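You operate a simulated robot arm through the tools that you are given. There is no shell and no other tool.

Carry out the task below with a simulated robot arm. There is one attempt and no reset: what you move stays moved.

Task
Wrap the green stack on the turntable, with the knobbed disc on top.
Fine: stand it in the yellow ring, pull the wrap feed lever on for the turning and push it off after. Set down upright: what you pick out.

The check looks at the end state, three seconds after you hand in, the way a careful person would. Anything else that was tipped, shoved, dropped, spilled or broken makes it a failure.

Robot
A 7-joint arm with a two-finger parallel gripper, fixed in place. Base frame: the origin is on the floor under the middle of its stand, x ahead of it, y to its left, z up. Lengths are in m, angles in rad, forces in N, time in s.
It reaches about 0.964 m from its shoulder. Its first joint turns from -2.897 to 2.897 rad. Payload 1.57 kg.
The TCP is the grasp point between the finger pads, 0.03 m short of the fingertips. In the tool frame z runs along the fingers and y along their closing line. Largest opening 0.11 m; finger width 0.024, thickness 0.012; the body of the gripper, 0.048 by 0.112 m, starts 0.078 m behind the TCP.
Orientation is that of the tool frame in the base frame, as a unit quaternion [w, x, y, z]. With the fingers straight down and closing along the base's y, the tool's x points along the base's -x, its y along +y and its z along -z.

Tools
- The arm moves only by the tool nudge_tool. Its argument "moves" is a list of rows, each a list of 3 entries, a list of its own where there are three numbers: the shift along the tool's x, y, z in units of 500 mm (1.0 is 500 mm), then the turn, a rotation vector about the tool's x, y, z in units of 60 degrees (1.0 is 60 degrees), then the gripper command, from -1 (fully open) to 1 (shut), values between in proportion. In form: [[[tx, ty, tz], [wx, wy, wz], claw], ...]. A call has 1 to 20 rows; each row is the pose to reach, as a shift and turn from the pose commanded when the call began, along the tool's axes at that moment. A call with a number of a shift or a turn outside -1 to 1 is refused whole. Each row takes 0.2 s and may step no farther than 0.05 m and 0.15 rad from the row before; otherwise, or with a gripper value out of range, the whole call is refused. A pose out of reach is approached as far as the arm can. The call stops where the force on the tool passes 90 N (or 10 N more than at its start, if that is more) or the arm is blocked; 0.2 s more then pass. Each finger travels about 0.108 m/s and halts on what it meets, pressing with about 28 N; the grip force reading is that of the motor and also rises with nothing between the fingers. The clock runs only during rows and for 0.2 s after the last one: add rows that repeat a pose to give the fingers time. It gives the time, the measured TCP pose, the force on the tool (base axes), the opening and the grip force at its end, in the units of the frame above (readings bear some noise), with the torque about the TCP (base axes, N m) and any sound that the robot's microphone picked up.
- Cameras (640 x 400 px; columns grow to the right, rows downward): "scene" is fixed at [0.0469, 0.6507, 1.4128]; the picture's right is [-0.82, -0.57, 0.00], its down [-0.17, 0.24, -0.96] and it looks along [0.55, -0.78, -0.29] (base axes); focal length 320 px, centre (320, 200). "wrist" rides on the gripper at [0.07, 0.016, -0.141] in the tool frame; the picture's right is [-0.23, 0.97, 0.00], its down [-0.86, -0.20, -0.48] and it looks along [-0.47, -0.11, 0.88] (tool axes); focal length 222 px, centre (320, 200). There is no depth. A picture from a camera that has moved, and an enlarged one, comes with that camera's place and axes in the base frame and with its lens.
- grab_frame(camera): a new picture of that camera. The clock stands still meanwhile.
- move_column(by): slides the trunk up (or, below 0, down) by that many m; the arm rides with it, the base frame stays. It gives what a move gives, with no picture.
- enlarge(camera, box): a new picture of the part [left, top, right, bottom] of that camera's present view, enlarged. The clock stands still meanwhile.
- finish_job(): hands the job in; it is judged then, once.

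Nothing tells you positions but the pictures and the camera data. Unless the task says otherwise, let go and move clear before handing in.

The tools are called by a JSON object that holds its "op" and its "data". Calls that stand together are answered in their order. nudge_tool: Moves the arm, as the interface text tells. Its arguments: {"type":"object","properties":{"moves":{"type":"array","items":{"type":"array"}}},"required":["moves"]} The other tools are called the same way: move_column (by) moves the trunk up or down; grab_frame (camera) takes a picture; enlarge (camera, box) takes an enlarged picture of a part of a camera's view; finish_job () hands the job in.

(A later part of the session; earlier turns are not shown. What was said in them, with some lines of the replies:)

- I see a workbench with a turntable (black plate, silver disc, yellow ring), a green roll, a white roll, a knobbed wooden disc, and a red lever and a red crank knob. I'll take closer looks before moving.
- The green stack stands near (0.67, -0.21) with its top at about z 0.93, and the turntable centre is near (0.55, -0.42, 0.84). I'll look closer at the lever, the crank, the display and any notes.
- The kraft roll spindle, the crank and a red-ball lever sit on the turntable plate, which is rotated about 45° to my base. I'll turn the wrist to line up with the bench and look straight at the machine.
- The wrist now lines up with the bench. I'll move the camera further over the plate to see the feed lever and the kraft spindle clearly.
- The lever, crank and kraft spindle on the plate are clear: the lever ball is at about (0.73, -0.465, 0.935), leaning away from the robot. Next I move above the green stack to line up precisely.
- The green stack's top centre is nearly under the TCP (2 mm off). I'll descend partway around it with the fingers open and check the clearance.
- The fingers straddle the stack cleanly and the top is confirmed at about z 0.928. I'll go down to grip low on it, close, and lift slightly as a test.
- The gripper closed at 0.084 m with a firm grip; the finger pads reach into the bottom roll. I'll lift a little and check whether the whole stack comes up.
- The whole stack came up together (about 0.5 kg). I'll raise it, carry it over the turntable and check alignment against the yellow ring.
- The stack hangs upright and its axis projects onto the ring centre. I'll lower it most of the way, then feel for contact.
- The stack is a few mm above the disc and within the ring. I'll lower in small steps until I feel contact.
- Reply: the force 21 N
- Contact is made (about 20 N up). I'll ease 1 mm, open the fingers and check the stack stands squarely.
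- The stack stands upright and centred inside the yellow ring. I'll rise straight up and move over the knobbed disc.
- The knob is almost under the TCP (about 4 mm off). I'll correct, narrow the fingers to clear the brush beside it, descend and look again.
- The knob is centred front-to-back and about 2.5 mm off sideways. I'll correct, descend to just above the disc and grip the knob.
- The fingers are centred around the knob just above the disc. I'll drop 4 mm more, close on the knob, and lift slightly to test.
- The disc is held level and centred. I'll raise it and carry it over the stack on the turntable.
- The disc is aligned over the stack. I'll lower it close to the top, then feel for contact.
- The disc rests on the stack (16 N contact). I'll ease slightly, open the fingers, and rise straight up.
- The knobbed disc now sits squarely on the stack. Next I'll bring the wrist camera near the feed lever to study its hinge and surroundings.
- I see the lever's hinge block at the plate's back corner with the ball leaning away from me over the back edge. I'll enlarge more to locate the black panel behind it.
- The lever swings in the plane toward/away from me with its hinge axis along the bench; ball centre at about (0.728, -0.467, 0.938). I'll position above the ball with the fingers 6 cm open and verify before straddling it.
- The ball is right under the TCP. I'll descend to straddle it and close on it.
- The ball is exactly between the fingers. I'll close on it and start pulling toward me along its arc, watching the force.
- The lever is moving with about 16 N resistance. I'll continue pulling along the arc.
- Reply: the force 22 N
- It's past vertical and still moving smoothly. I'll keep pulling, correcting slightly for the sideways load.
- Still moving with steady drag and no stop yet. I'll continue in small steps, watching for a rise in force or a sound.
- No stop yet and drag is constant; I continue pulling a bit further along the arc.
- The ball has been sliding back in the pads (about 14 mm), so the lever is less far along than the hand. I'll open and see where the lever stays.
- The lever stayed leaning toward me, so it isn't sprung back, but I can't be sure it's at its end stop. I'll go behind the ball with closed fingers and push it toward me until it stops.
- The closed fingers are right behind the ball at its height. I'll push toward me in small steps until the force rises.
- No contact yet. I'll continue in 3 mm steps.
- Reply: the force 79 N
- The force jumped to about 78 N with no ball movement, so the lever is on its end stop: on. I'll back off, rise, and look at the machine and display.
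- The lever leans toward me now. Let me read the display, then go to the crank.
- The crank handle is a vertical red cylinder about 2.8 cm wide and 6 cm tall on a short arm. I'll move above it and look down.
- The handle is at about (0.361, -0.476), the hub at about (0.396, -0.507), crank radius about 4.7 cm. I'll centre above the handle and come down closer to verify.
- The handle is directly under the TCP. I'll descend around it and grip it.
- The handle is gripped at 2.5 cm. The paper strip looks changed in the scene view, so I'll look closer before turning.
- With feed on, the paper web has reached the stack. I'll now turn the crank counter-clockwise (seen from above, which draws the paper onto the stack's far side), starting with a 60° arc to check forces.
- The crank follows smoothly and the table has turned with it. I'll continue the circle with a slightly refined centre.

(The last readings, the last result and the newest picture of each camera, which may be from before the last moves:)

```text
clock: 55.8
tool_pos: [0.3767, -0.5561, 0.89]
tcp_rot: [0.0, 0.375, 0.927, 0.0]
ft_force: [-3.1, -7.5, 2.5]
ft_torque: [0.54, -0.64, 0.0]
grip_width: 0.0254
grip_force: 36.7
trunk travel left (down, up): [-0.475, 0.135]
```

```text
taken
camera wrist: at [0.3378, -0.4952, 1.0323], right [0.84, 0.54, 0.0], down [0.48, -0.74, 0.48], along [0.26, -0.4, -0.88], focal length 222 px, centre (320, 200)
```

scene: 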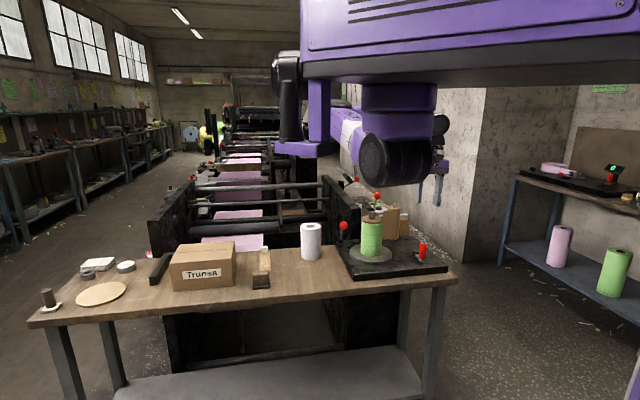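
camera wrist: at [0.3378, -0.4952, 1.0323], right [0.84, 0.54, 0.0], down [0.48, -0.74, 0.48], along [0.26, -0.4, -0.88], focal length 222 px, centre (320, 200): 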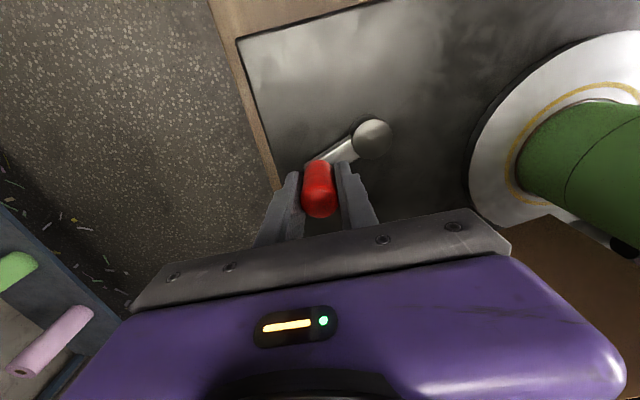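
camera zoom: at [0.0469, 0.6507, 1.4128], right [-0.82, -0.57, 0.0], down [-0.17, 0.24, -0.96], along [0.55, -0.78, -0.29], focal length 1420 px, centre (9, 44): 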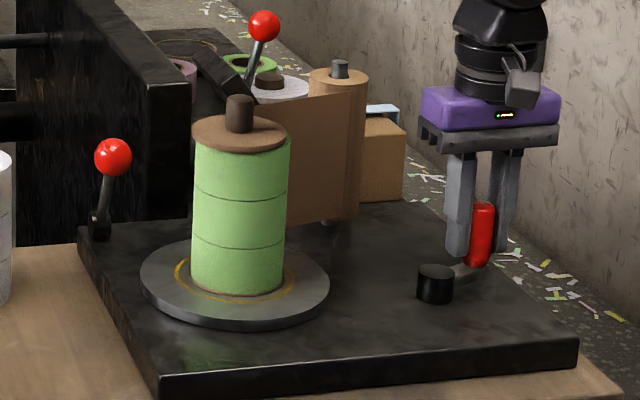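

Forces are low and I've fitted the crank circle (centre about (0.393, -0.512), radius 4.8 cm). I'll turn another half revolution and check.

{"op": "nudge_tool", "data": {"moves": [[[-0.0248, 0.0169, 0], [0, 0, 0], 1], [[-0.0432, 0.0406, 0], [0, 0, 0], 1], [[-0.0533, 0.0689, 0], [0, 0, 0], 1], [[-0.0542, 0.0989, 0], [0, 0, 0], 1], [[-0.0458, 0.1278, 0], [0, 0, 0], 1], [[-0.0289, 0.1526, 0], [0, 0, 0], 1], [[-0.0052, 0.171, 0], [0, 0, 0], 1], [[0.0231, 0.1811, 0], [0, 0, 0], 1], [[0.0531, 0.182, 0], [0, 0, 0], 1], [[0.0531, 0.182, 0], [0, 0, 0], 1]]}}

{"op": "enlarge", "data": {"camera": "scene", "box": [330, 190, 450, 280]}}

{"op": "grab_frame", "data": {"camera": "wrist"}}

```text
clock: 58.0
tool_pos: [0.4215, -0.4654, 0.8884]
tcp_rot: [0.0, 0.375, 0.927, 0.007]
ft_force: [24.8, 39.1, 12.8]
ft_torque: [-0.1, 1.29, 0.1]
grip_width: 0.025
grip_force: 36.8
trunk travel left (down, up): [-0.475, 0.135]
```

```text
4.44 times, centred on (390, 235) of scene
camera zoom: at [0.0469, 0.6507, 1.4128], right [-0.82, -0.57, 0.0], down [-0.17, 0.24, -0.96], along [0.55, -0.78, -0.29], focal length 1420 px, centre (9, 44)
```

zoom: 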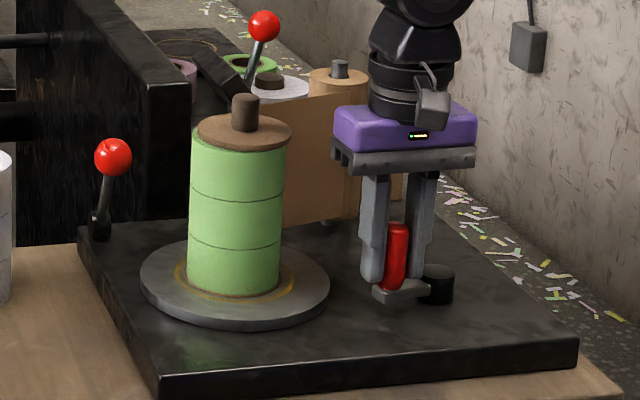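

```text
taken
camera wrist: at [0.382, -0.4069, 1.0312], right [0.84, 0.54, 0.01], down [0.48, -0.74, 0.47], along [0.26, -0.39, -0.88], focal length 222 px, centre (320, 200)
```

wrist: 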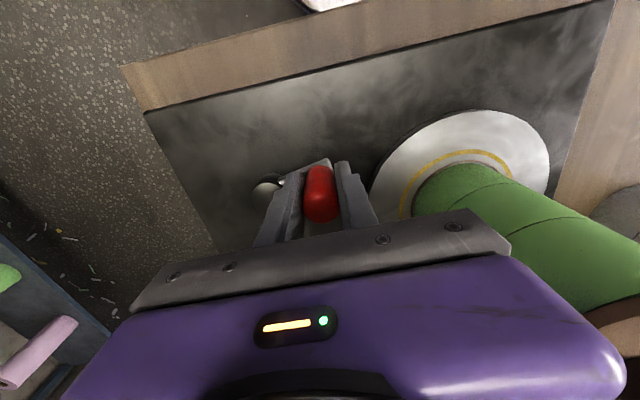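

The crank is turning and the stack wobbles slightly, so the table rotates with it. I'll check the wrap on the stack closely before continuing.

{"op": "enlarge", "data": {"camera": "scene", "box": [350, 205, 410, 260]}}

{"op": "enlarge", "data": {"camera": "wrist", "box": [340, 90, 640, 330]}}

```text
7.27 times, centred on (380, 232) of scene
camera zoom: at [0.0469, 0.6507, 1.4128], right [-0.82, -0.57, 0.0], down [-0.17, 0.24, -0.96], along [0.55, -0.78, -0.29], focal length 2324 px, centre (-116, -36)
```

zoom: 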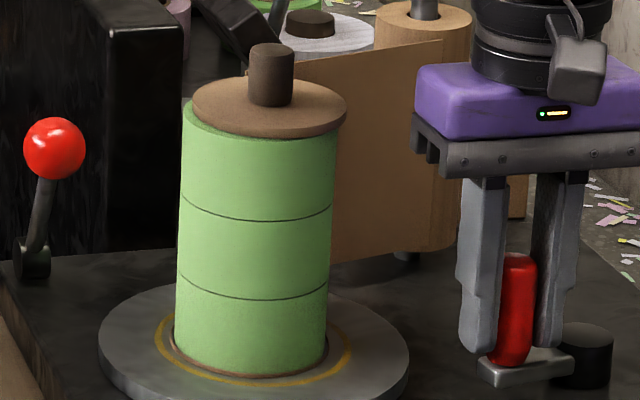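

```text
1.67 times, centred on (490, 210) of wrist
camera zoom: at [0.382, -0.4069, 1.0312], right [0.84, 0.54, 0.01], down [0.48, -0.74, 0.47], along [0.26, -0.39, -0.88], focal length 370 px, centre (37, 183)
```

zoom: 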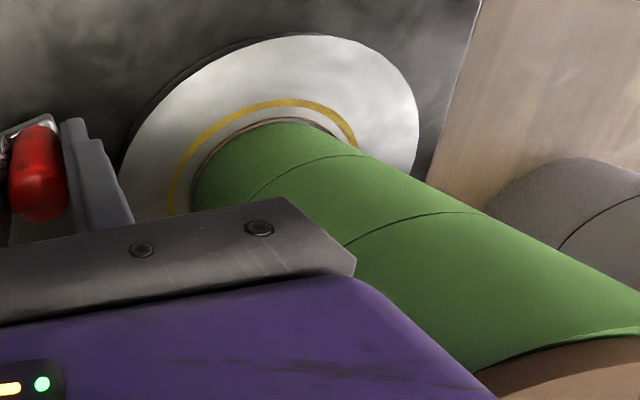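

The stack stands fine in the ring; the disc sits a few mm off-centre but stable. I'll continue cranking past one full turn.

{"op": "nudge_tool", "data": {"moves": [[[0.0117, 0.0104, 0], [0, 0, 0], 1], [[0.0363, 0.0007, 0], [0, 0, 0], 1], [[0.0575, -0.015, 0], [0, 0, 0], 1], [[0.0765, -0.0403, 0], [0, 0, 0], 1], [[0.0869, -0.0701, 0], [0, 0, 0], 1], [[0.0874, -0.1018, 0], [0, 0, 0], 1], [[0.078, -0.132, 0], [0, 0, 0], 1], [[0.0599, -0.1578, 0], [0, 0, 0], 1], [[0.0599, -0.1578, 0], [0, 0, 0], 1]]}}

{"op": "enlarge", "data": {"camera": "scene", "box": [330, 190, 450, 280]}}

{"op": "grab_frame", "data": {"camera": "wrist"}}

```text
clock: 60.0
tool_pos: [0.3451, -0.5083, 0.8889]
tcp_rot: [-0.001, 0.376, 0.927, 0.0]
ft_force: [-10.2, -1.1, -22.7]
ft_torque: [-0.05, -0.56, -0.04]
grip_width: 0.025
grip_force: 36.3
trunk travel left (down, up): [-0.475, 0.135]
```

```text
4.44 times, centred on (390, 235) of scene
camera zoom: at [0.0469, 0.6507, 1.4128], right [-0.82, -0.57, 0.0], down [-0.17, 0.24, -0.96], along [0.55, -0.78, -0.29], focal length 1420 px, centre (9, 44)
```

zoom: 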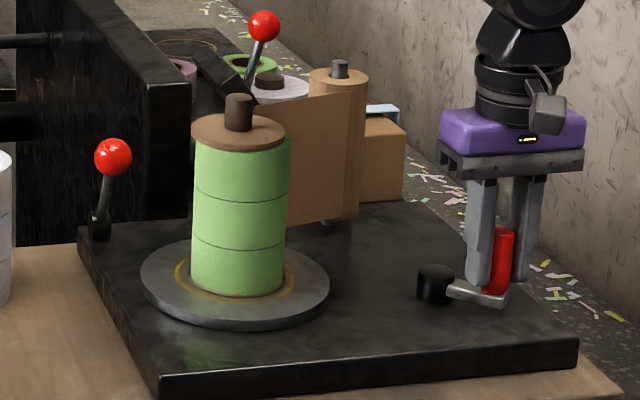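

```text
taken
camera wrist: at [0.3053, -0.4483, 1.0314], right [0.84, 0.54, 0.0], down [0.48, -0.74, 0.48], along [0.26, -0.4, -0.88], focal length 222 px, centre (320, 200)
```

wrist: 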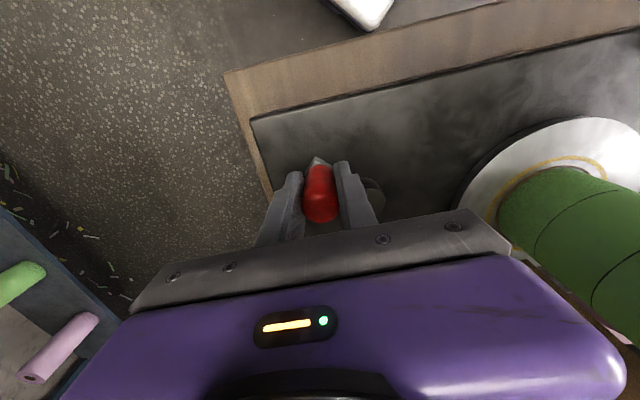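

The table turns one-for-one with the crank, about 1.1 turns so far, yet no wrap shows on the visible face. Let me look very closely at the stack and web.

{"op": "enlarge", "data": {"camera": "scene", "box": [362, 208, 402, 258]}}

{"op": "enlarge", "data": {"camera": "scene", "box": [370, 200, 420, 245]}}

```text
8.00 times, centred on (382, 233) of scene
camera zoom: at [0.0469, 0.6507, 1.4128], right [-0.82, -0.57, 0.0], down [-0.17, 0.24, -0.96], along [0.55, -0.78, -0.29], focal length 2556 px, centre (-176, -64)
```

zoom: 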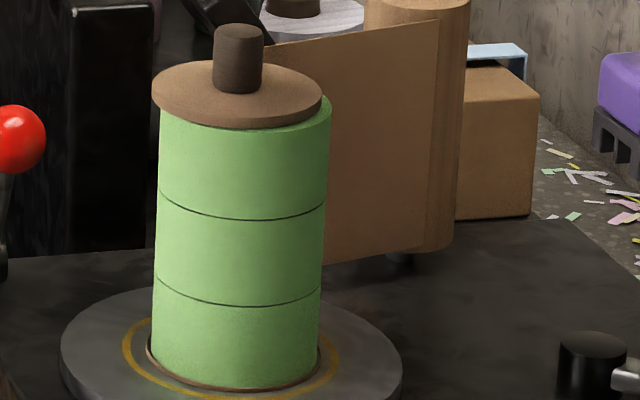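

```text
8.89 times, centred on (395, 222) of scene
camera zoom: at [0.0469, 0.6507, 1.4128], right [-0.82, -0.57, 0.0], down [-0.17, 0.24, -0.96], along [0.55, -0.78, -0.29], focal length 2840 px, centre (-347, 0)
```

zoom: 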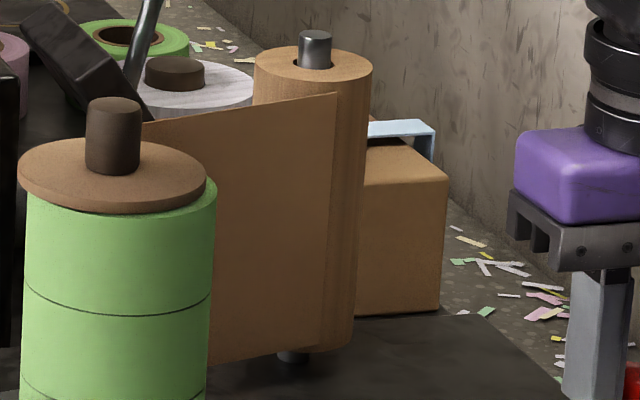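

I notice a thin brown rim at the foot of the stack. I'll zoom in on it.

{"op": "enlarge", "data": {"camera": "scene", "box": [352, 240, 406, 270]}}

{"op": "enlarge", "data": {"camera": "wrist", "box": [440, 100, 640, 280]}}

```text
11.85 times, centred on (379, 255) of scene
camera zoom: at [0.0469, 0.6507, 1.4128], right [-0.82, -0.57, 0.0], down [-0.17, 0.24, -0.96], along [0.55, -0.78, -0.29], focal length 3787 px, centre (-379, -452)
```

zoom: 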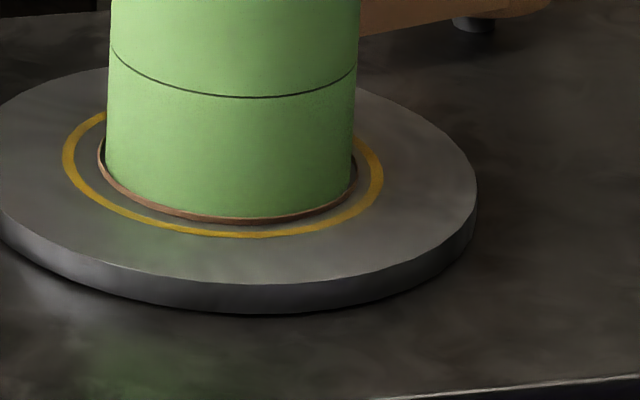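

```text
2.22 times, centred on (540, 190) of wrist
camera zoom: at [0.3053, -0.4483, 1.0314], right [0.84, 0.54, 0.0], down [0.48, -0.74, 0.48], along [0.26, -0.4, -0.88], focal length 494 px, centre (-169, 222)
```

zoom: 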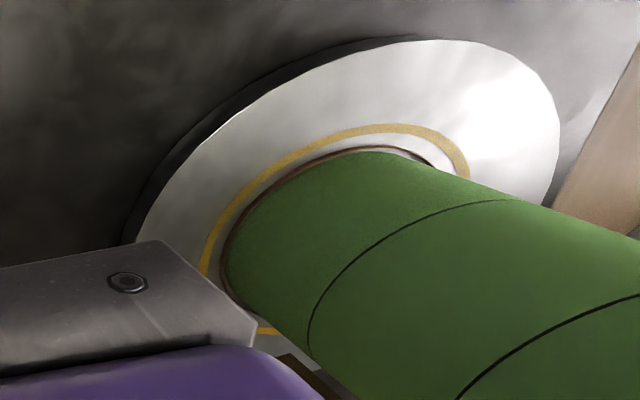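

A thin brown band has formed around the foot of the stack but it didn't grow over the last part of this turn. I'll test the other direction for about 70° and compare.

{"op": "nudge_tool", "data": {"moves": [[[0.0095, 0.013, 0], [0, 0, 0], 1], [[0.0181, 0.0259, 0], [0, 0, 0], 1], [[0.0235, 0.041, 0], [0, 0, 0], 1], [[0.0275, 0.056, 0], [0, 0, 0], 1], [[0.028, 0.072, 0], [0, 0, 0], 1], [[0.027, 0.0877, 0], [0, 0, 0], 1], [[0.023, 0.103, 0], [0, 0, 0], 1], [[0.0166, 0.1175, 0], [0, 0, 0], 1], [[0.0166, 0.1175, 0], [0, 0, 0], 1]]}}

{"op": "enlarge", "data": {"camera": "scene", "box": [352, 240, 406, 270]}}

{"op": "enlarge", "data": {"camera": "scene", "box": [330, 190, 450, 280]}}

```text
clock: 62.0
tool_pos: [0.3811, -0.4593, 0.8898]
tcp_rot: [0.001, 0.374, 0.927, 0.0]
ft_force: [-1.3, 9.8, -3.4]
ft_torque: [0.2, 0.39, 0.02]
grip_width: 0.0251
grip_force: 36.1
trunk travel left (down, up): [-0.475, 0.135]
```

```text
11.85 times, centred on (379, 255) of scene
camera zoom: at [0.0469, 0.6507, 1.4128], right [-0.82, -0.57, 0.0], down [-0.17, 0.24, -0.96], along [0.55, -0.78, -0.29], focal length 3787 px, centre (-379, -452)
```

zoom: 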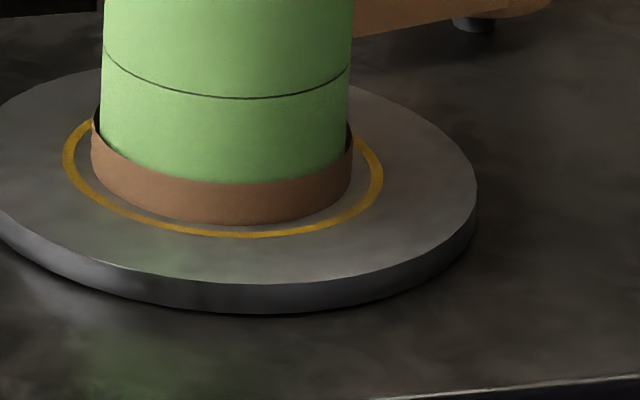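

```text
4.44 times, centred on (390, 235) of scene
camera zoom: at [0.0469, 0.6507, 1.4128], right [-0.82, -0.57, 0.0], down [-0.17, 0.24, -0.96], along [0.55, -0.78, -0.29], focal length 1420 px, centre (9, 44)
```

zoom: 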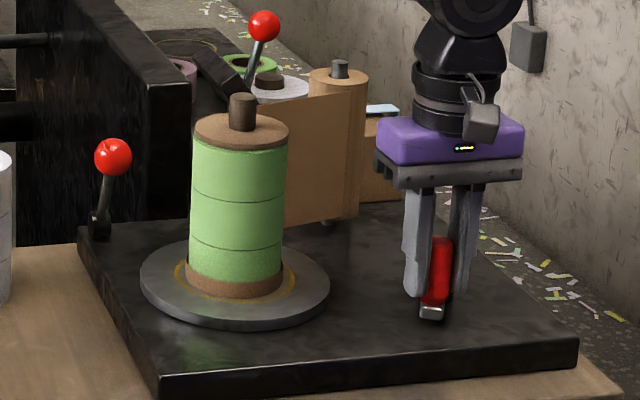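

Clockwise is the right direction: the paper band grew to about 13 mm over that 70°. I'll continue clockwise, half a turn at a time.

{"op": "nudge_tool", "data": {"moves": [[[-0.019, 0.0253, 0], [0, 0, 0], 1], [[-0.0449, 0.0434, 0], [0, 0, 0], 1], [[-0.0751, 0.0527, 0], [0, 0, 0], 1], [[-0.1067, 0.0522, 0], [0, 0, 0], 1], [[-0.1365, 0.0419, 0], [0, 0, 0], 1], [[-0.1618, 0.0229, 0], [0, 0, 0], 1], [[-0.1799, -0.003, 0], [0, 0, 0], 1], [[-0.1892, -0.0332, 0], [0, 0, 0], 1], [[-0.1887, -0.0648, 0], [0, 0, 0], 1], [[-0.1784, -0.0946, 0], [0, 0, 0], 1], [[-0.1784, -0.0946, 0], [0, 0, 0], 1]]}}

{"op": "enlarge", "data": {"camera": "scene", "box": [330, 190, 450, 280]}}

{"op": "grab_frame", "data": {"camera": "wrist"}}

```text
clock: 64.4
tool_pos: [0.4087, -0.555, 0.8907]
tcp_rot: [-0.001, 0.374, 0.927, 0.002]
ft_force: [-7.4, 26.6, 7.8]
ft_torque: [-0.12, 0.23, 0.02]
grip_width: 0.0249
grip_force: 36.6
trunk travel left (down, up): [-0.475, 0.135]
```

```text
4.44 times, centred on (390, 235) of scene
camera zoom: at [0.0469, 0.6507, 1.4128], right [-0.82, -0.57, 0.0], down [-0.17, 0.24, -0.96], along [0.55, -0.78, -0.29], focal length 1420 px, centre (9, 44)
```

zoom: 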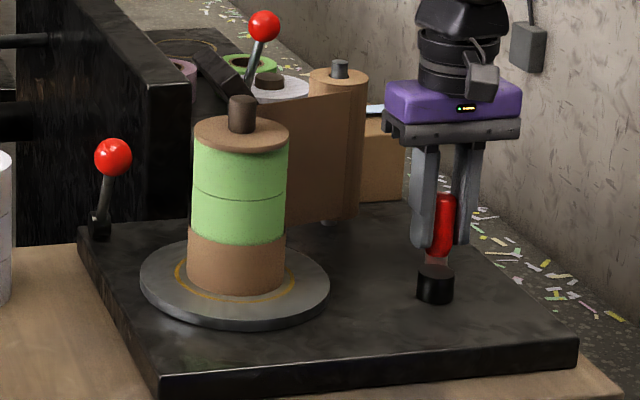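

```text
taken
camera wrist: at [0.3708, -0.4951, 1.0319], right [0.84, 0.54, 0.0], down [0.48, -0.74, 0.48], along [0.26, -0.4, -0.88], focal length 222 px, centre (320, 200)
```

wrist: 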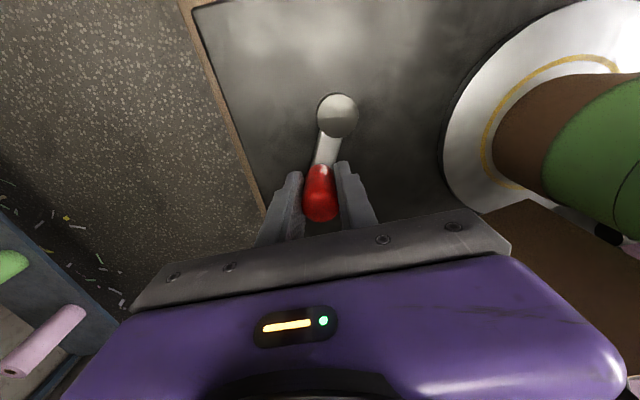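

The wrap is climbing steadily, about 40% up after 0.7 turn. I'll do one more full clockwise turn with a refined circle centre.

{"op": "nudge_tool", "data": {"moves": [[[0.0218, -0.0239, 0], [0, 0, 0], 1], [[0.0474, -0.0418, 0], [0, 0, 0], 1], [[0.0773, -0.051, 0], [0, 0, 0], 1], [[0.1086, -0.0505, 0], [0, 0, 0], 1], [[0.1382, -0.0403, 0], [0, 0, 0], 1], [[0.1632, -0.0215, 0], [0, 0, 0], 1], [[0.1811, 0.0041, 0], [0, 0, 0], 1], [[0.1903, 0.034, 0], [0, 0, 0], 1], [[0.1898, 0.0653, 0], [0, 0, 0], 1], [[0.1796, 0.0949, 0], [0, 0, 0], 1], [[0.1608, 0.1199, 0], [0, 0, 0], 1], [[0.1352, 0.1378, 0], [0, 0, 0], 1], [[0.1053, 0.147, 0], [0, 0, 0], 1], [[0.074, 0.1465, 0], [0, 0, 0], 1], [[0.0444, 0.1363, 0], [0, 0, 0], 1], [[0.0194, 0.1175, 0], [0, 0, 0], 1], [[0.0015, 0.0919, 0], [0, 0, 0], 1], [[-0.0077, 0.062, 0], [0, 0, 0], 1], [[-0.0072, 0.0307, 0], [0, 0, 0], 1], [[0.003, 0.0011, 0], [0, 0, 0], 1]]}}

{"op": "enlarge", "data": {"camera": "scene", "box": [330, 190, 450, 280]}}

{"op": "grab_frame", "data": {"camera": "wrist"}}

```text
clock: 68.6
tool_pos: [0.4102, -0.5566, 0.8889]
tcp_rot: [-0.001, 0.374, 0.927, -0.001]
ft_force: [-0.5, 2.2, 6.7]
ft_torque: [-0.59, -1.02, 0.01]
grip_width: 0.0248
grip_force: 35.9
trunk travel left (down, up): [-0.475, 0.135]
```

```text
4.44 times, centred on (390, 235) of scene
camera zoom: at [0.0469, 0.6507, 1.4128], right [-0.82, -0.57, 0.0], down [-0.17, 0.24, -0.96], along [0.55, -0.78, -0.29], focal length 1420 px, centre (9, 44)
```

zoom: 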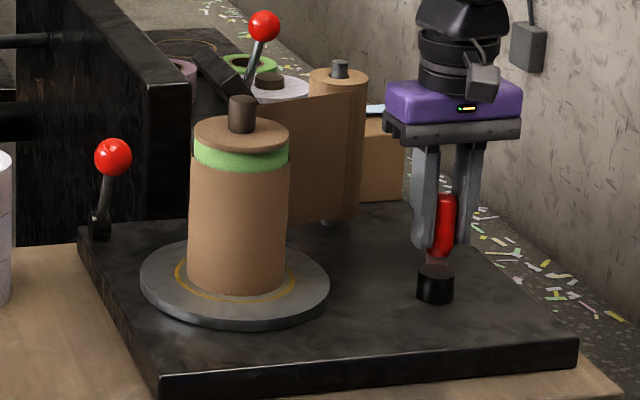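

```text
taken
camera wrist: at [0.3703, -0.4949, 1.0317], right [0.84, 0.54, 0.0], down [0.48, -0.74, 0.48], along [0.26, -0.4, -0.88], focal length 222 px, centre (320, 200)
```

wrist: 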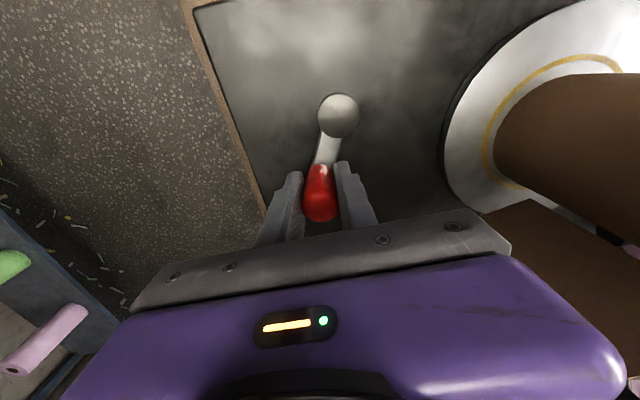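

The wrap is about 85% up after 1.7 turns, so roughly 2 turns cover it. I'll do about 0.4 turn more and check.

{"op": "nudge_tool", "data": {"moves": [[[0.0188, -0.025, 0], [0, 0, 0], 1], [[0.0444, -0.0429, 0], [0, 0, 0], 1], [[0.0743, -0.0521, 0], [0, 0, 0], 1], [[0.1056, -0.0516, 0], [0, 0, 0], 1], [[0.1352, -0.0414, 0], [0, 0, 0], 1], [[0.1602, -0.0226, 0], [0, 0, 0], 1], [[0.1781, 0.003, 0], [0, 0, 0], 1], [[0.1873, 0.0329, 0], [0, 0, 0], 1], [[0.1873, 0.0329, 0], [0, 0, 0], 1]]}}

{"op": "enlarge", "data": {"camera": "scene", "box": [330, 190, 450, 280]}}

{"op": "enlarge", "data": {"camera": "scene", "box": [350, 205, 410, 260]}}

```text
clock: 70.6
tool_pos: [0.3541, -0.4774, 0.89]
tcp_rot: [-0.001, 0.375, 0.927, 0.0]
ft_force: [-3.2, 4.8, 20.5]
ft_torque: [0.44, 0.5, 0.0]
grip_width: 0.0248
grip_force: 36.5
trunk travel left (down, up): [-0.475, 0.135]
```

```text
4.44 times, centred on (390, 235) of scene
camera zoom: at [0.0469, 0.6507, 1.4128], right [-0.82, -0.57, 0.0], down [-0.17, 0.24, -0.96], along [0.55, -0.78, -0.29], focal length 1420 px, centre (9, 44)
```

zoom: 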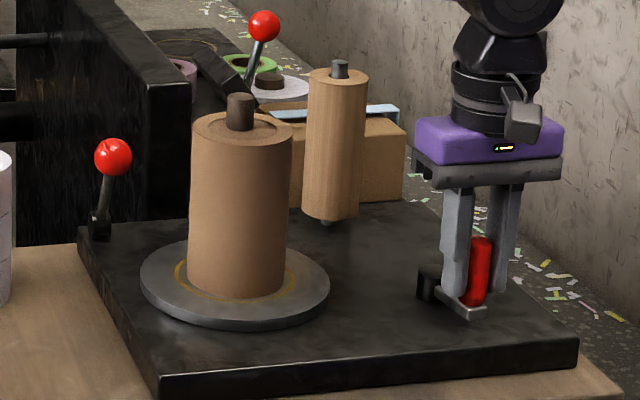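

```text
7.27 times, centred on (380, 232) of scene
camera zoom: at [0.0469, 0.6507, 1.4128], right [-0.82, -0.57, 0.0], down [-0.17, 0.24, -0.96], along [0.55, -0.78, -0.29], focal length 2324 px, centre (-116, -36)
```

zoom: 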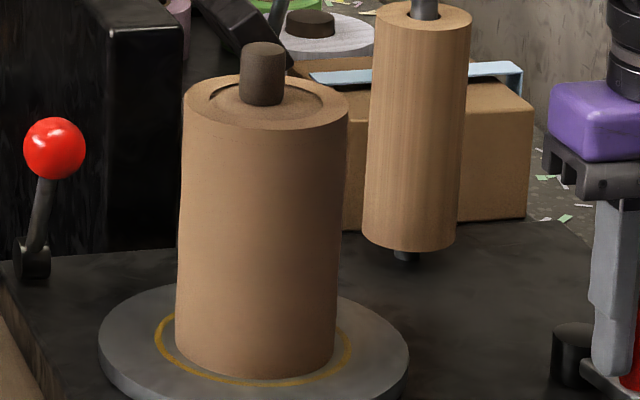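

The stack is fully wrapped in kraft paper, the web has parted and the knobbed disc is on top. I'll release the crank and rise.

{"op": "nudge_tool", "data": {"moves": [[[0.1873, 0.0329, 0], [0, 0, 0], 0.5]]}}

```text
refused: row 1 steps farther than a row can; nothing moved
```

That row was wrongly offset and refused, so nothing moved. I'll open in place and rise straight up.

{"op": "nudge_tool", "data": {"moves": [[[0, 0, 0], [0, 0, 0], 0.6], [[0, 0, 0], [0, 0, 0], 0.09], [[0, 0, 0], [0, 0, 0], 0.09], [[0, 0, 0], [0, 0, 0], 0.09], [[0, 0, -0.04], [0, 0, 0], 0.09], [[0, 0, -0.1], [0, 0, 0], 0.09], [[0, 0, -0.18], [0, 0, 0], 0.09], [[0, 0, -0.26], [0, 0, 0], 0.09], [[0, 0, -0.34], [0, 0, 0], 0.09], [[0, 0, -0.42], [0, 0, 0], 0.09], [[0, 0, -0.5], [0, 0, 0], 0.09], [[0, 0, -0.54], [0, 0, 0], 0.09], [[0, 0, -0.54], [0, 0, 0], 0.09]]}}

{"op": "grab_frame", "data": {"camera": "wrist"}}

{"op": "enlarge", "data": {"camera": "scene", "box": [310, 180, 450, 285]}}

```text
clock: 73.4
tool_pos: [0.3539, -0.4772, 1.1599]
tcp_rot: [0.0, 0.375, 0.927, 0.0]
ft_force: [-0.2, -0.3, 0.0]
ft_torque: [-0.01, 0.02, 0.03]
grip_width: 0.0501
grip_force: 0.1
trunk travel left (down, up): [-0.475, 0.135]
```

```text
taken
camera wrist: at [0.3151, -0.4159, 1.3009], right [0.84, 0.54, 0.0], down [0.48, -0.74, 0.48], along [0.26, -0.4, -0.88], focal length 222 px, centre (320, 200)
```

wrist: 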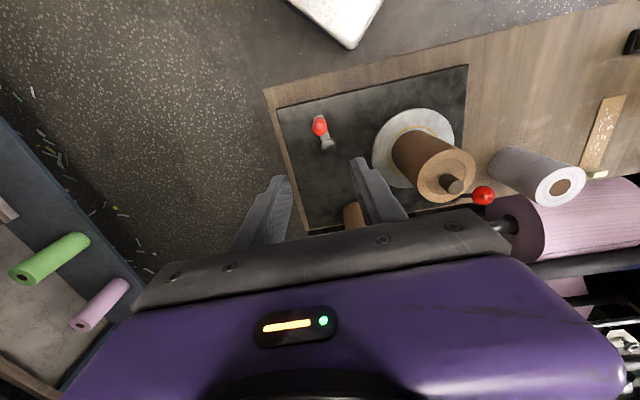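

```text
3.81 times, centred on (380, 232) of scene
camera zoom: at [0.0469, 0.6507, 1.4128], right [-0.82, -0.57, 0.0], down [-0.17, 0.24, -0.96], along [0.55, -0.78, -0.29], focal length 1217 px, centre (91, 76)
```

zoom: 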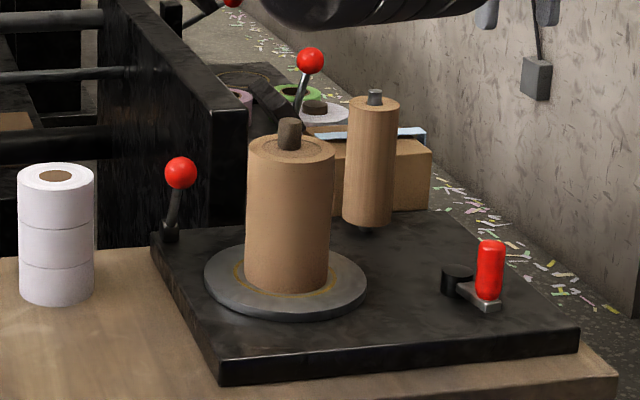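

The crank is released cleanly. I'll fly over with closed fingers to a point just on my side of the lever ball.

{"op": "nudge_tool", "data": {"moves": [[[-0.0368, 0.0669, 0], [0, 0, 0], 0.5], [[-0.0736, 0.1338, 0], [0, 0, 0], 1], [[-0.1104, 0.2007, 0], [0, 0, 0], 1], [[-0.1472, 0.2676, 0], [0, 0, 0], 1], [[-0.184, 0.3346, 0], [0, 0, 0], 1], [[-0.2208, 0.4015, 0], [0, 0, 0], 1], [[-0.2576, 0.4684, 0], [0, 0, 0], 1], [[-0.2944, 0.5353, 0], [0, 0, 0], 1], [[-0.2944, 0.5353, 0], [0, 0, 0], 1]]}}

{"op": "grab_frame", "data": {"camera": "wrist"}}

{"op": "enlarge", "data": {"camera": "wrist", "box": [220, 60, 420, 220]}}

```text
clock: 75.4
tool_pos: [0.6484, -0.3906, 1.1611]
tcp_rot: [0.0, 0.375, 0.927, -0.001]
ft_force: [0.5, 0.5, -0.2]
ft_torque: [-0.01, -0.01, 0.0]
grip_width: 0.0001
grip_force: 21.1
trunk travel left (down, up): [-0.475, 0.135]
```

```text
taken
camera wrist: at [0.6085, -0.3296, 1.3023], right [0.84, 0.54, 0.0], down [0.48, -0.74, 0.48], along [0.26, -0.4, -0.88], focal length 222 px, centre (320, 200)
```

wrist: 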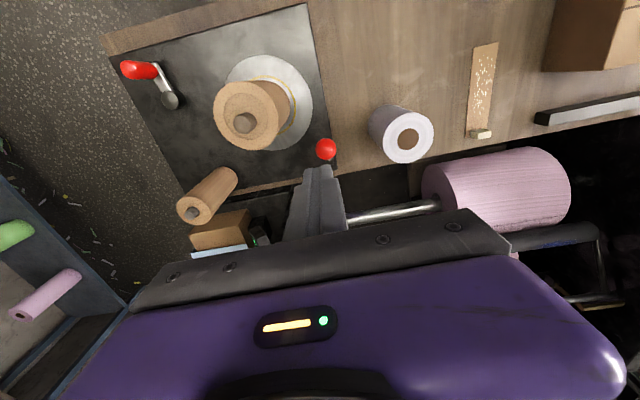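

```text
2.50 times, centred on (320, 140) of wrist
camera zoom: at [0.6085, -0.3296, 1.3023], right [0.84, 0.54, 0.0], down [0.48, -0.74, 0.48], along [0.26, -0.4, -0.88], focal length 555 px, centre (320, 350)
```

zoom: 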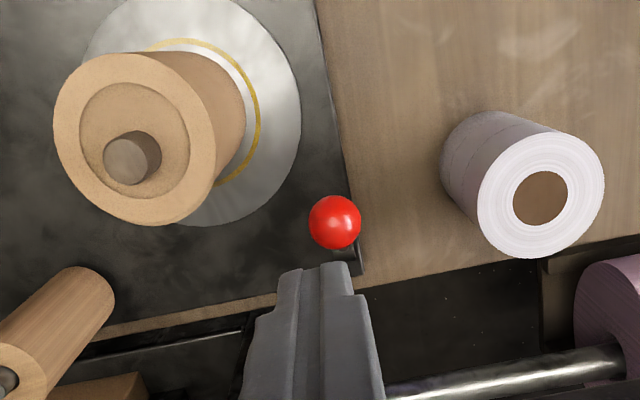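

The ball is about 3.3 cm ahead of the fingers. I'll back off slightly for clearance and descend to ball height on my side of it.

{"op": "nudge_tool", "data": {"moves": [[[0.014, 0.005, 0.02], [0, 0, 0], 1], [[0.014, 0.005, 0.1], [0, 0, 0], 1], [[0.014, 0.005, 0.18], [0, 0, 0], 1], [[0.014, 0.005, 0.26], [0, 0, 0], 1], [[0.014, 0.005, 0.33], [0, 0, 0], 1], [[0.014, 0.005, 0.39], [0, 0, 0], 1], [[0.014, 0.005, 0.43], [0, 0, 0], 1], [[0.014, 0.005, 0.43], [0, 0, 0], 1]]}}

{"op": "grab_frame", "data": {"camera": "wrist"}}

{"op": "enlarge", "data": {"camera": "scene", "box": [310, 170, 430, 260]}}

```text
clock: 77.2
tool_pos: [0.6415, -0.3817, 0.9443]
tcp_rot: [0.0, 0.374, 0.927, 0.0]
ft_force: [-0.5, 0.2, 0.0]
ft_torque: [-0.01, 0.03, 0.0]
grip_width: 0.0
grip_force: 20.7
trunk travel left (down, up): [-0.475, 0.135]
```

```text
taken
camera wrist: at [0.6032, -0.3202, 1.0858], right [0.84, 0.54, 0.0], down [0.48, -0.74, 0.48], along [0.26, -0.4, -0.88], focal length 222 px, centre (320, 200)
```

wrist: 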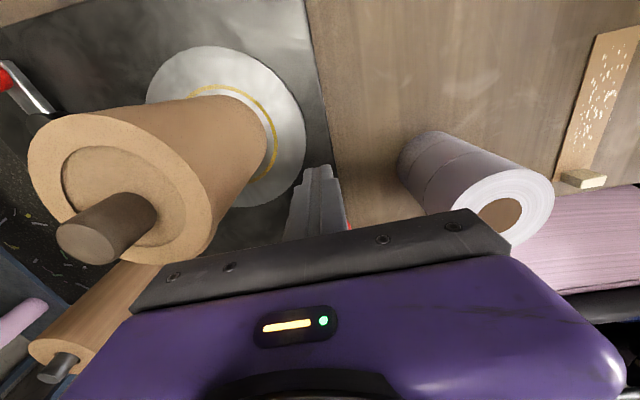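

```text
4.44 times, centred on (370, 215) of scene
camera zoom: at [0.0469, 0.6507, 1.4128], right [-0.82, -0.57, 0.0], down [-0.17, 0.24, -0.96], along [0.55, -0.78, -0.29], focal length 1420 px, centre (98, 133)
```

zoom: 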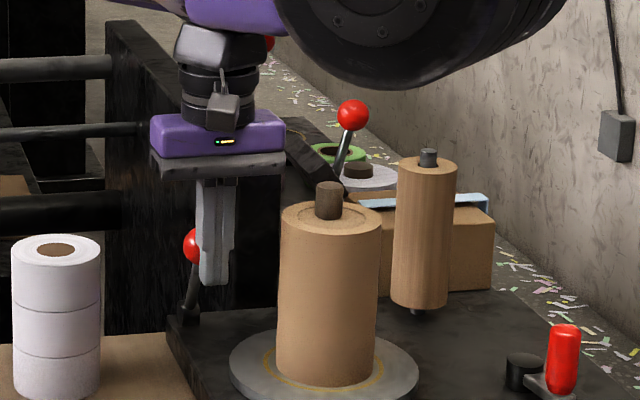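

The fingers are in front of the ball, clear of the wrapped stack. I'll push the lever away from me in small steps.

{"op": "nudge_tool", "data": {"moves": [[[-0.015, 0, 0], [0, 0, 0], 1], [[-0.03, 0, 0], [0, 0, 0], 1], [[-0.045, 0, 0], [0, 0, 0], 1], [[-0.06, 0, 0], [0, 0, 0], 1], [[-0.075, 0, 0], [0, 0, 0], 1], [[-0.09, 0, 0], [0, 0, 0], 1], [[-0.105, 0, 0], [0, 0, 0], 1], [[-0.12, 0, 0], [0, 0, 0], 1], [[-0.135, 0, 0], [0, 0, 0], 1], [[-0.15, 0, 0], [0, 0, 0], 1], [[-0.15, 0, 0], [0, 0, 0], 1]]}}

{"op": "enlarge", "data": {"camera": "scene", "box": [310, 170, 430, 260]}}

```text
clock: 79.6
tool_pos: [0.6979, -0.4328, 0.944]
tcp_rot: [0.0, 0.375, 0.927, -0.001]
ft_force: [0.0, 0.9, -0.6]
ft_torque: [-0.03, -0.02, 0.02]
grip_width: 0.0
grip_force: 21.3
trunk travel left (down, up): [-0.475, 0.135]
```

```text
4.44 times, centred on (370, 215) of scene
camera zoom: at [0.0469, 0.6507, 1.4128], right [-0.82, -0.57, 0.0], down [-0.17, 0.24, -0.96], along [0.55, -0.78, -0.29], focal length 1420 px, centre (98, 133)
```

zoom: 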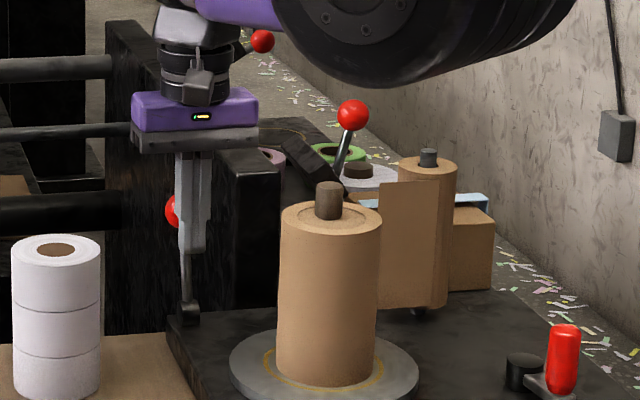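

The lever went over and the paper strip returned to its idle state, so the feed is off. I'll push gently a bit further to confirm it's at its stop.

{"op": "nudge_tool", "data": {"moves": [[[-0.008, 0, 0], [0, 0, 0], 1], [[-0.016, 0, 0], [0, 0, 0], 1], [[-0.024, 0, 0], [0, 0, 0], 1], [[-0.024, 0, 0], [0, 0, 0], 1]]}}

{"op": "enlarge", "data": {"camera": "scene", "box": [310, 170, 430, 260]}}

{"op": "grab_frame", "data": {"camera": "wrist"}}

```text
clock: 80.6
tool_pos: [0.7058, -0.4416, 0.9445]
tcp_rot: [0.0, 0.375, 0.927, 0.0]
ft_force: [-0.9, -0.3, 0.7]
ft_torque: [0.0, 0.02, 0.02]
grip_width: 0.0
grip_force: 21.7
trunk travel left (down, up): [-0.475, 0.135]
```

```text
4.44 times, centred on (370, 215) of scene
camera zoom: at [0.0469, 0.6507, 1.4128], right [-0.82, -0.57, 0.0], down [-0.17, 0.24, -0.96], along [0.55, -0.78, -0.29], focal length 1420 px, centre (98, 133)
```

zoom: 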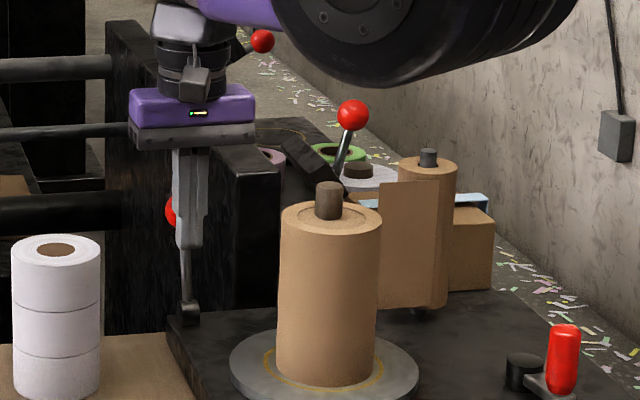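

```text
taken
camera wrist: at [0.6665, -0.3812, 1.0864], right [0.84, 0.54, 0.0], down [0.48, -0.74, 0.48], along [0.26, -0.4, -0.88], focal length 222 px, centre (320, 200)
```

wrist: 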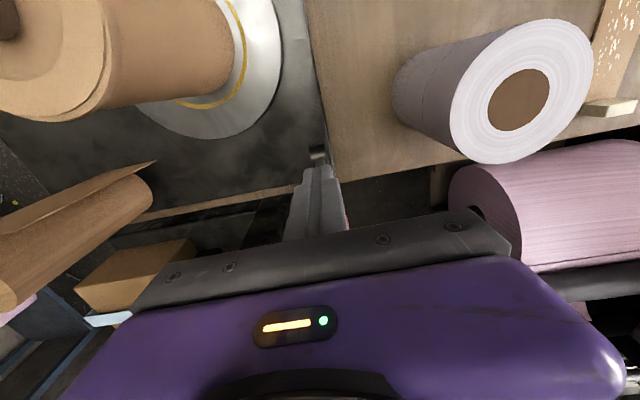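

The ball is back at its original off position with no load on the tool. I'll rise and move clear, then review everything.

{"op": "nudge_tool", "data": {"moves": [[[0.02, 0, 0], [0, 0, 0], 1], [[0.02, 0, -0.08], [0, 0, 0], 1], [[0.02, 0, -0.16], [0, 0, 0], 1], [[0.02, 0, -0.24], [0, 0, 0], 1], [[0.02, 0, -0.32], [0, 0, 0], 1], [[0.02, 0, -0.4], [0, 0, 0], 1], [[0.02, 0, -0.48], [0, 0, 0], 1], [[0.08, 0, -0.54], [0, 0, 0], 0.5], [[0.16, 0, -0.56], [0, 0, 0], 0], [[0.24, 0.02, -0.58], [0, 0, 0], -0.5], [[0.32, 0.04, -0.6], [0, 0, 0], -1], [[0.4, 0.06, -0.6], [0, 0, 0], -1], [[0.48, 0.08, -0.6], [0, 0, 0], -1], [[0.48, 0.08, -0.6], [0, 0, 0], -1]]}}

{"op": "grab_frame", "data": {"camera": "scene"}}

{"op": "enlarge", "data": {"camera": "scene", "box": [310, 180, 450, 285]}}

{"op": "grab_frame", "data": {"camera": "wrist"}}

```text
clock: 83.6
tool_pos: [0.5606, -0.2472, 1.2434]
tcp_rot: [0.0, 0.374, 0.927, 0.001]
ft_force: [-0.3, 1.0, 0.7]
ft_torque: [0.0, -0.02, -0.01]
grip_width: 0.1098
grip_force: 0.0
trunk travel left (down, up): [-0.475, 0.135]
```

```text
taken
```

scene: 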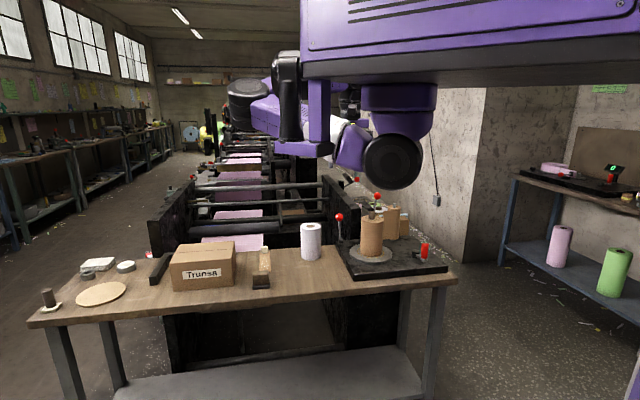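

```text
3.81 times, centred on (380, 232) of scene
camera zoom: at [0.0469, 0.6507, 1.4128], right [-0.82, -0.57, 0.0], down [-0.17, 0.24, -0.96], along [0.55, -0.78, -0.29], focal length 1217 px, centre (91, 76)
```

zoom: 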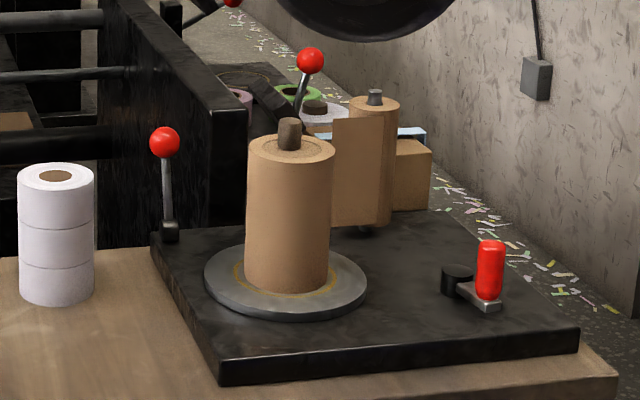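

```text
taken
camera wrist: at [0.5208, -0.1854, 1.3851], right [0.84, 0.54, 0.0], down [0.48, -0.74, 0.48], along [0.26, -0.4, -0.88], focal length 222 px, centre (320, 200)
```

wrist: 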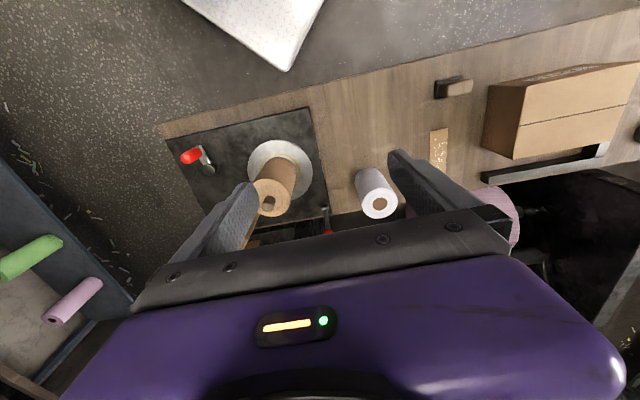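

The wrapped stack stands upright in the yellow ring with the knobbed disc on top. The feed lever is back off, nothing else on the bench has moved, and the arm is clear, so I'm handing in.

{"op": "finish_job", "data": {}}

```text
The job is handed in.
```

The green stack is wrapped in kraft paper on the turntable. It stands upright in the yellow ring with the knobbed disc on top. I've handed the job in, but no verdict has come back.

- **Feed lever:** I pulled it on to its end stop before turning and pushed it back to its original off position afterwards. The paper strip returned to idle when I did.
- **Turning:** I first cranked about 1.1 turns counter-clockwise, which put on no paper. About 2.1 turns clockwise then covered the full height, and the paper parted from the roll.
- **Disc position:** The knobbed disc sits a few millimetres off the stack's centre. It stayed put through the turning.
- **Surroundings:** In the last pictures nothing else on the bench looks moved or tipped. The gripper is empty and the arm is clear.
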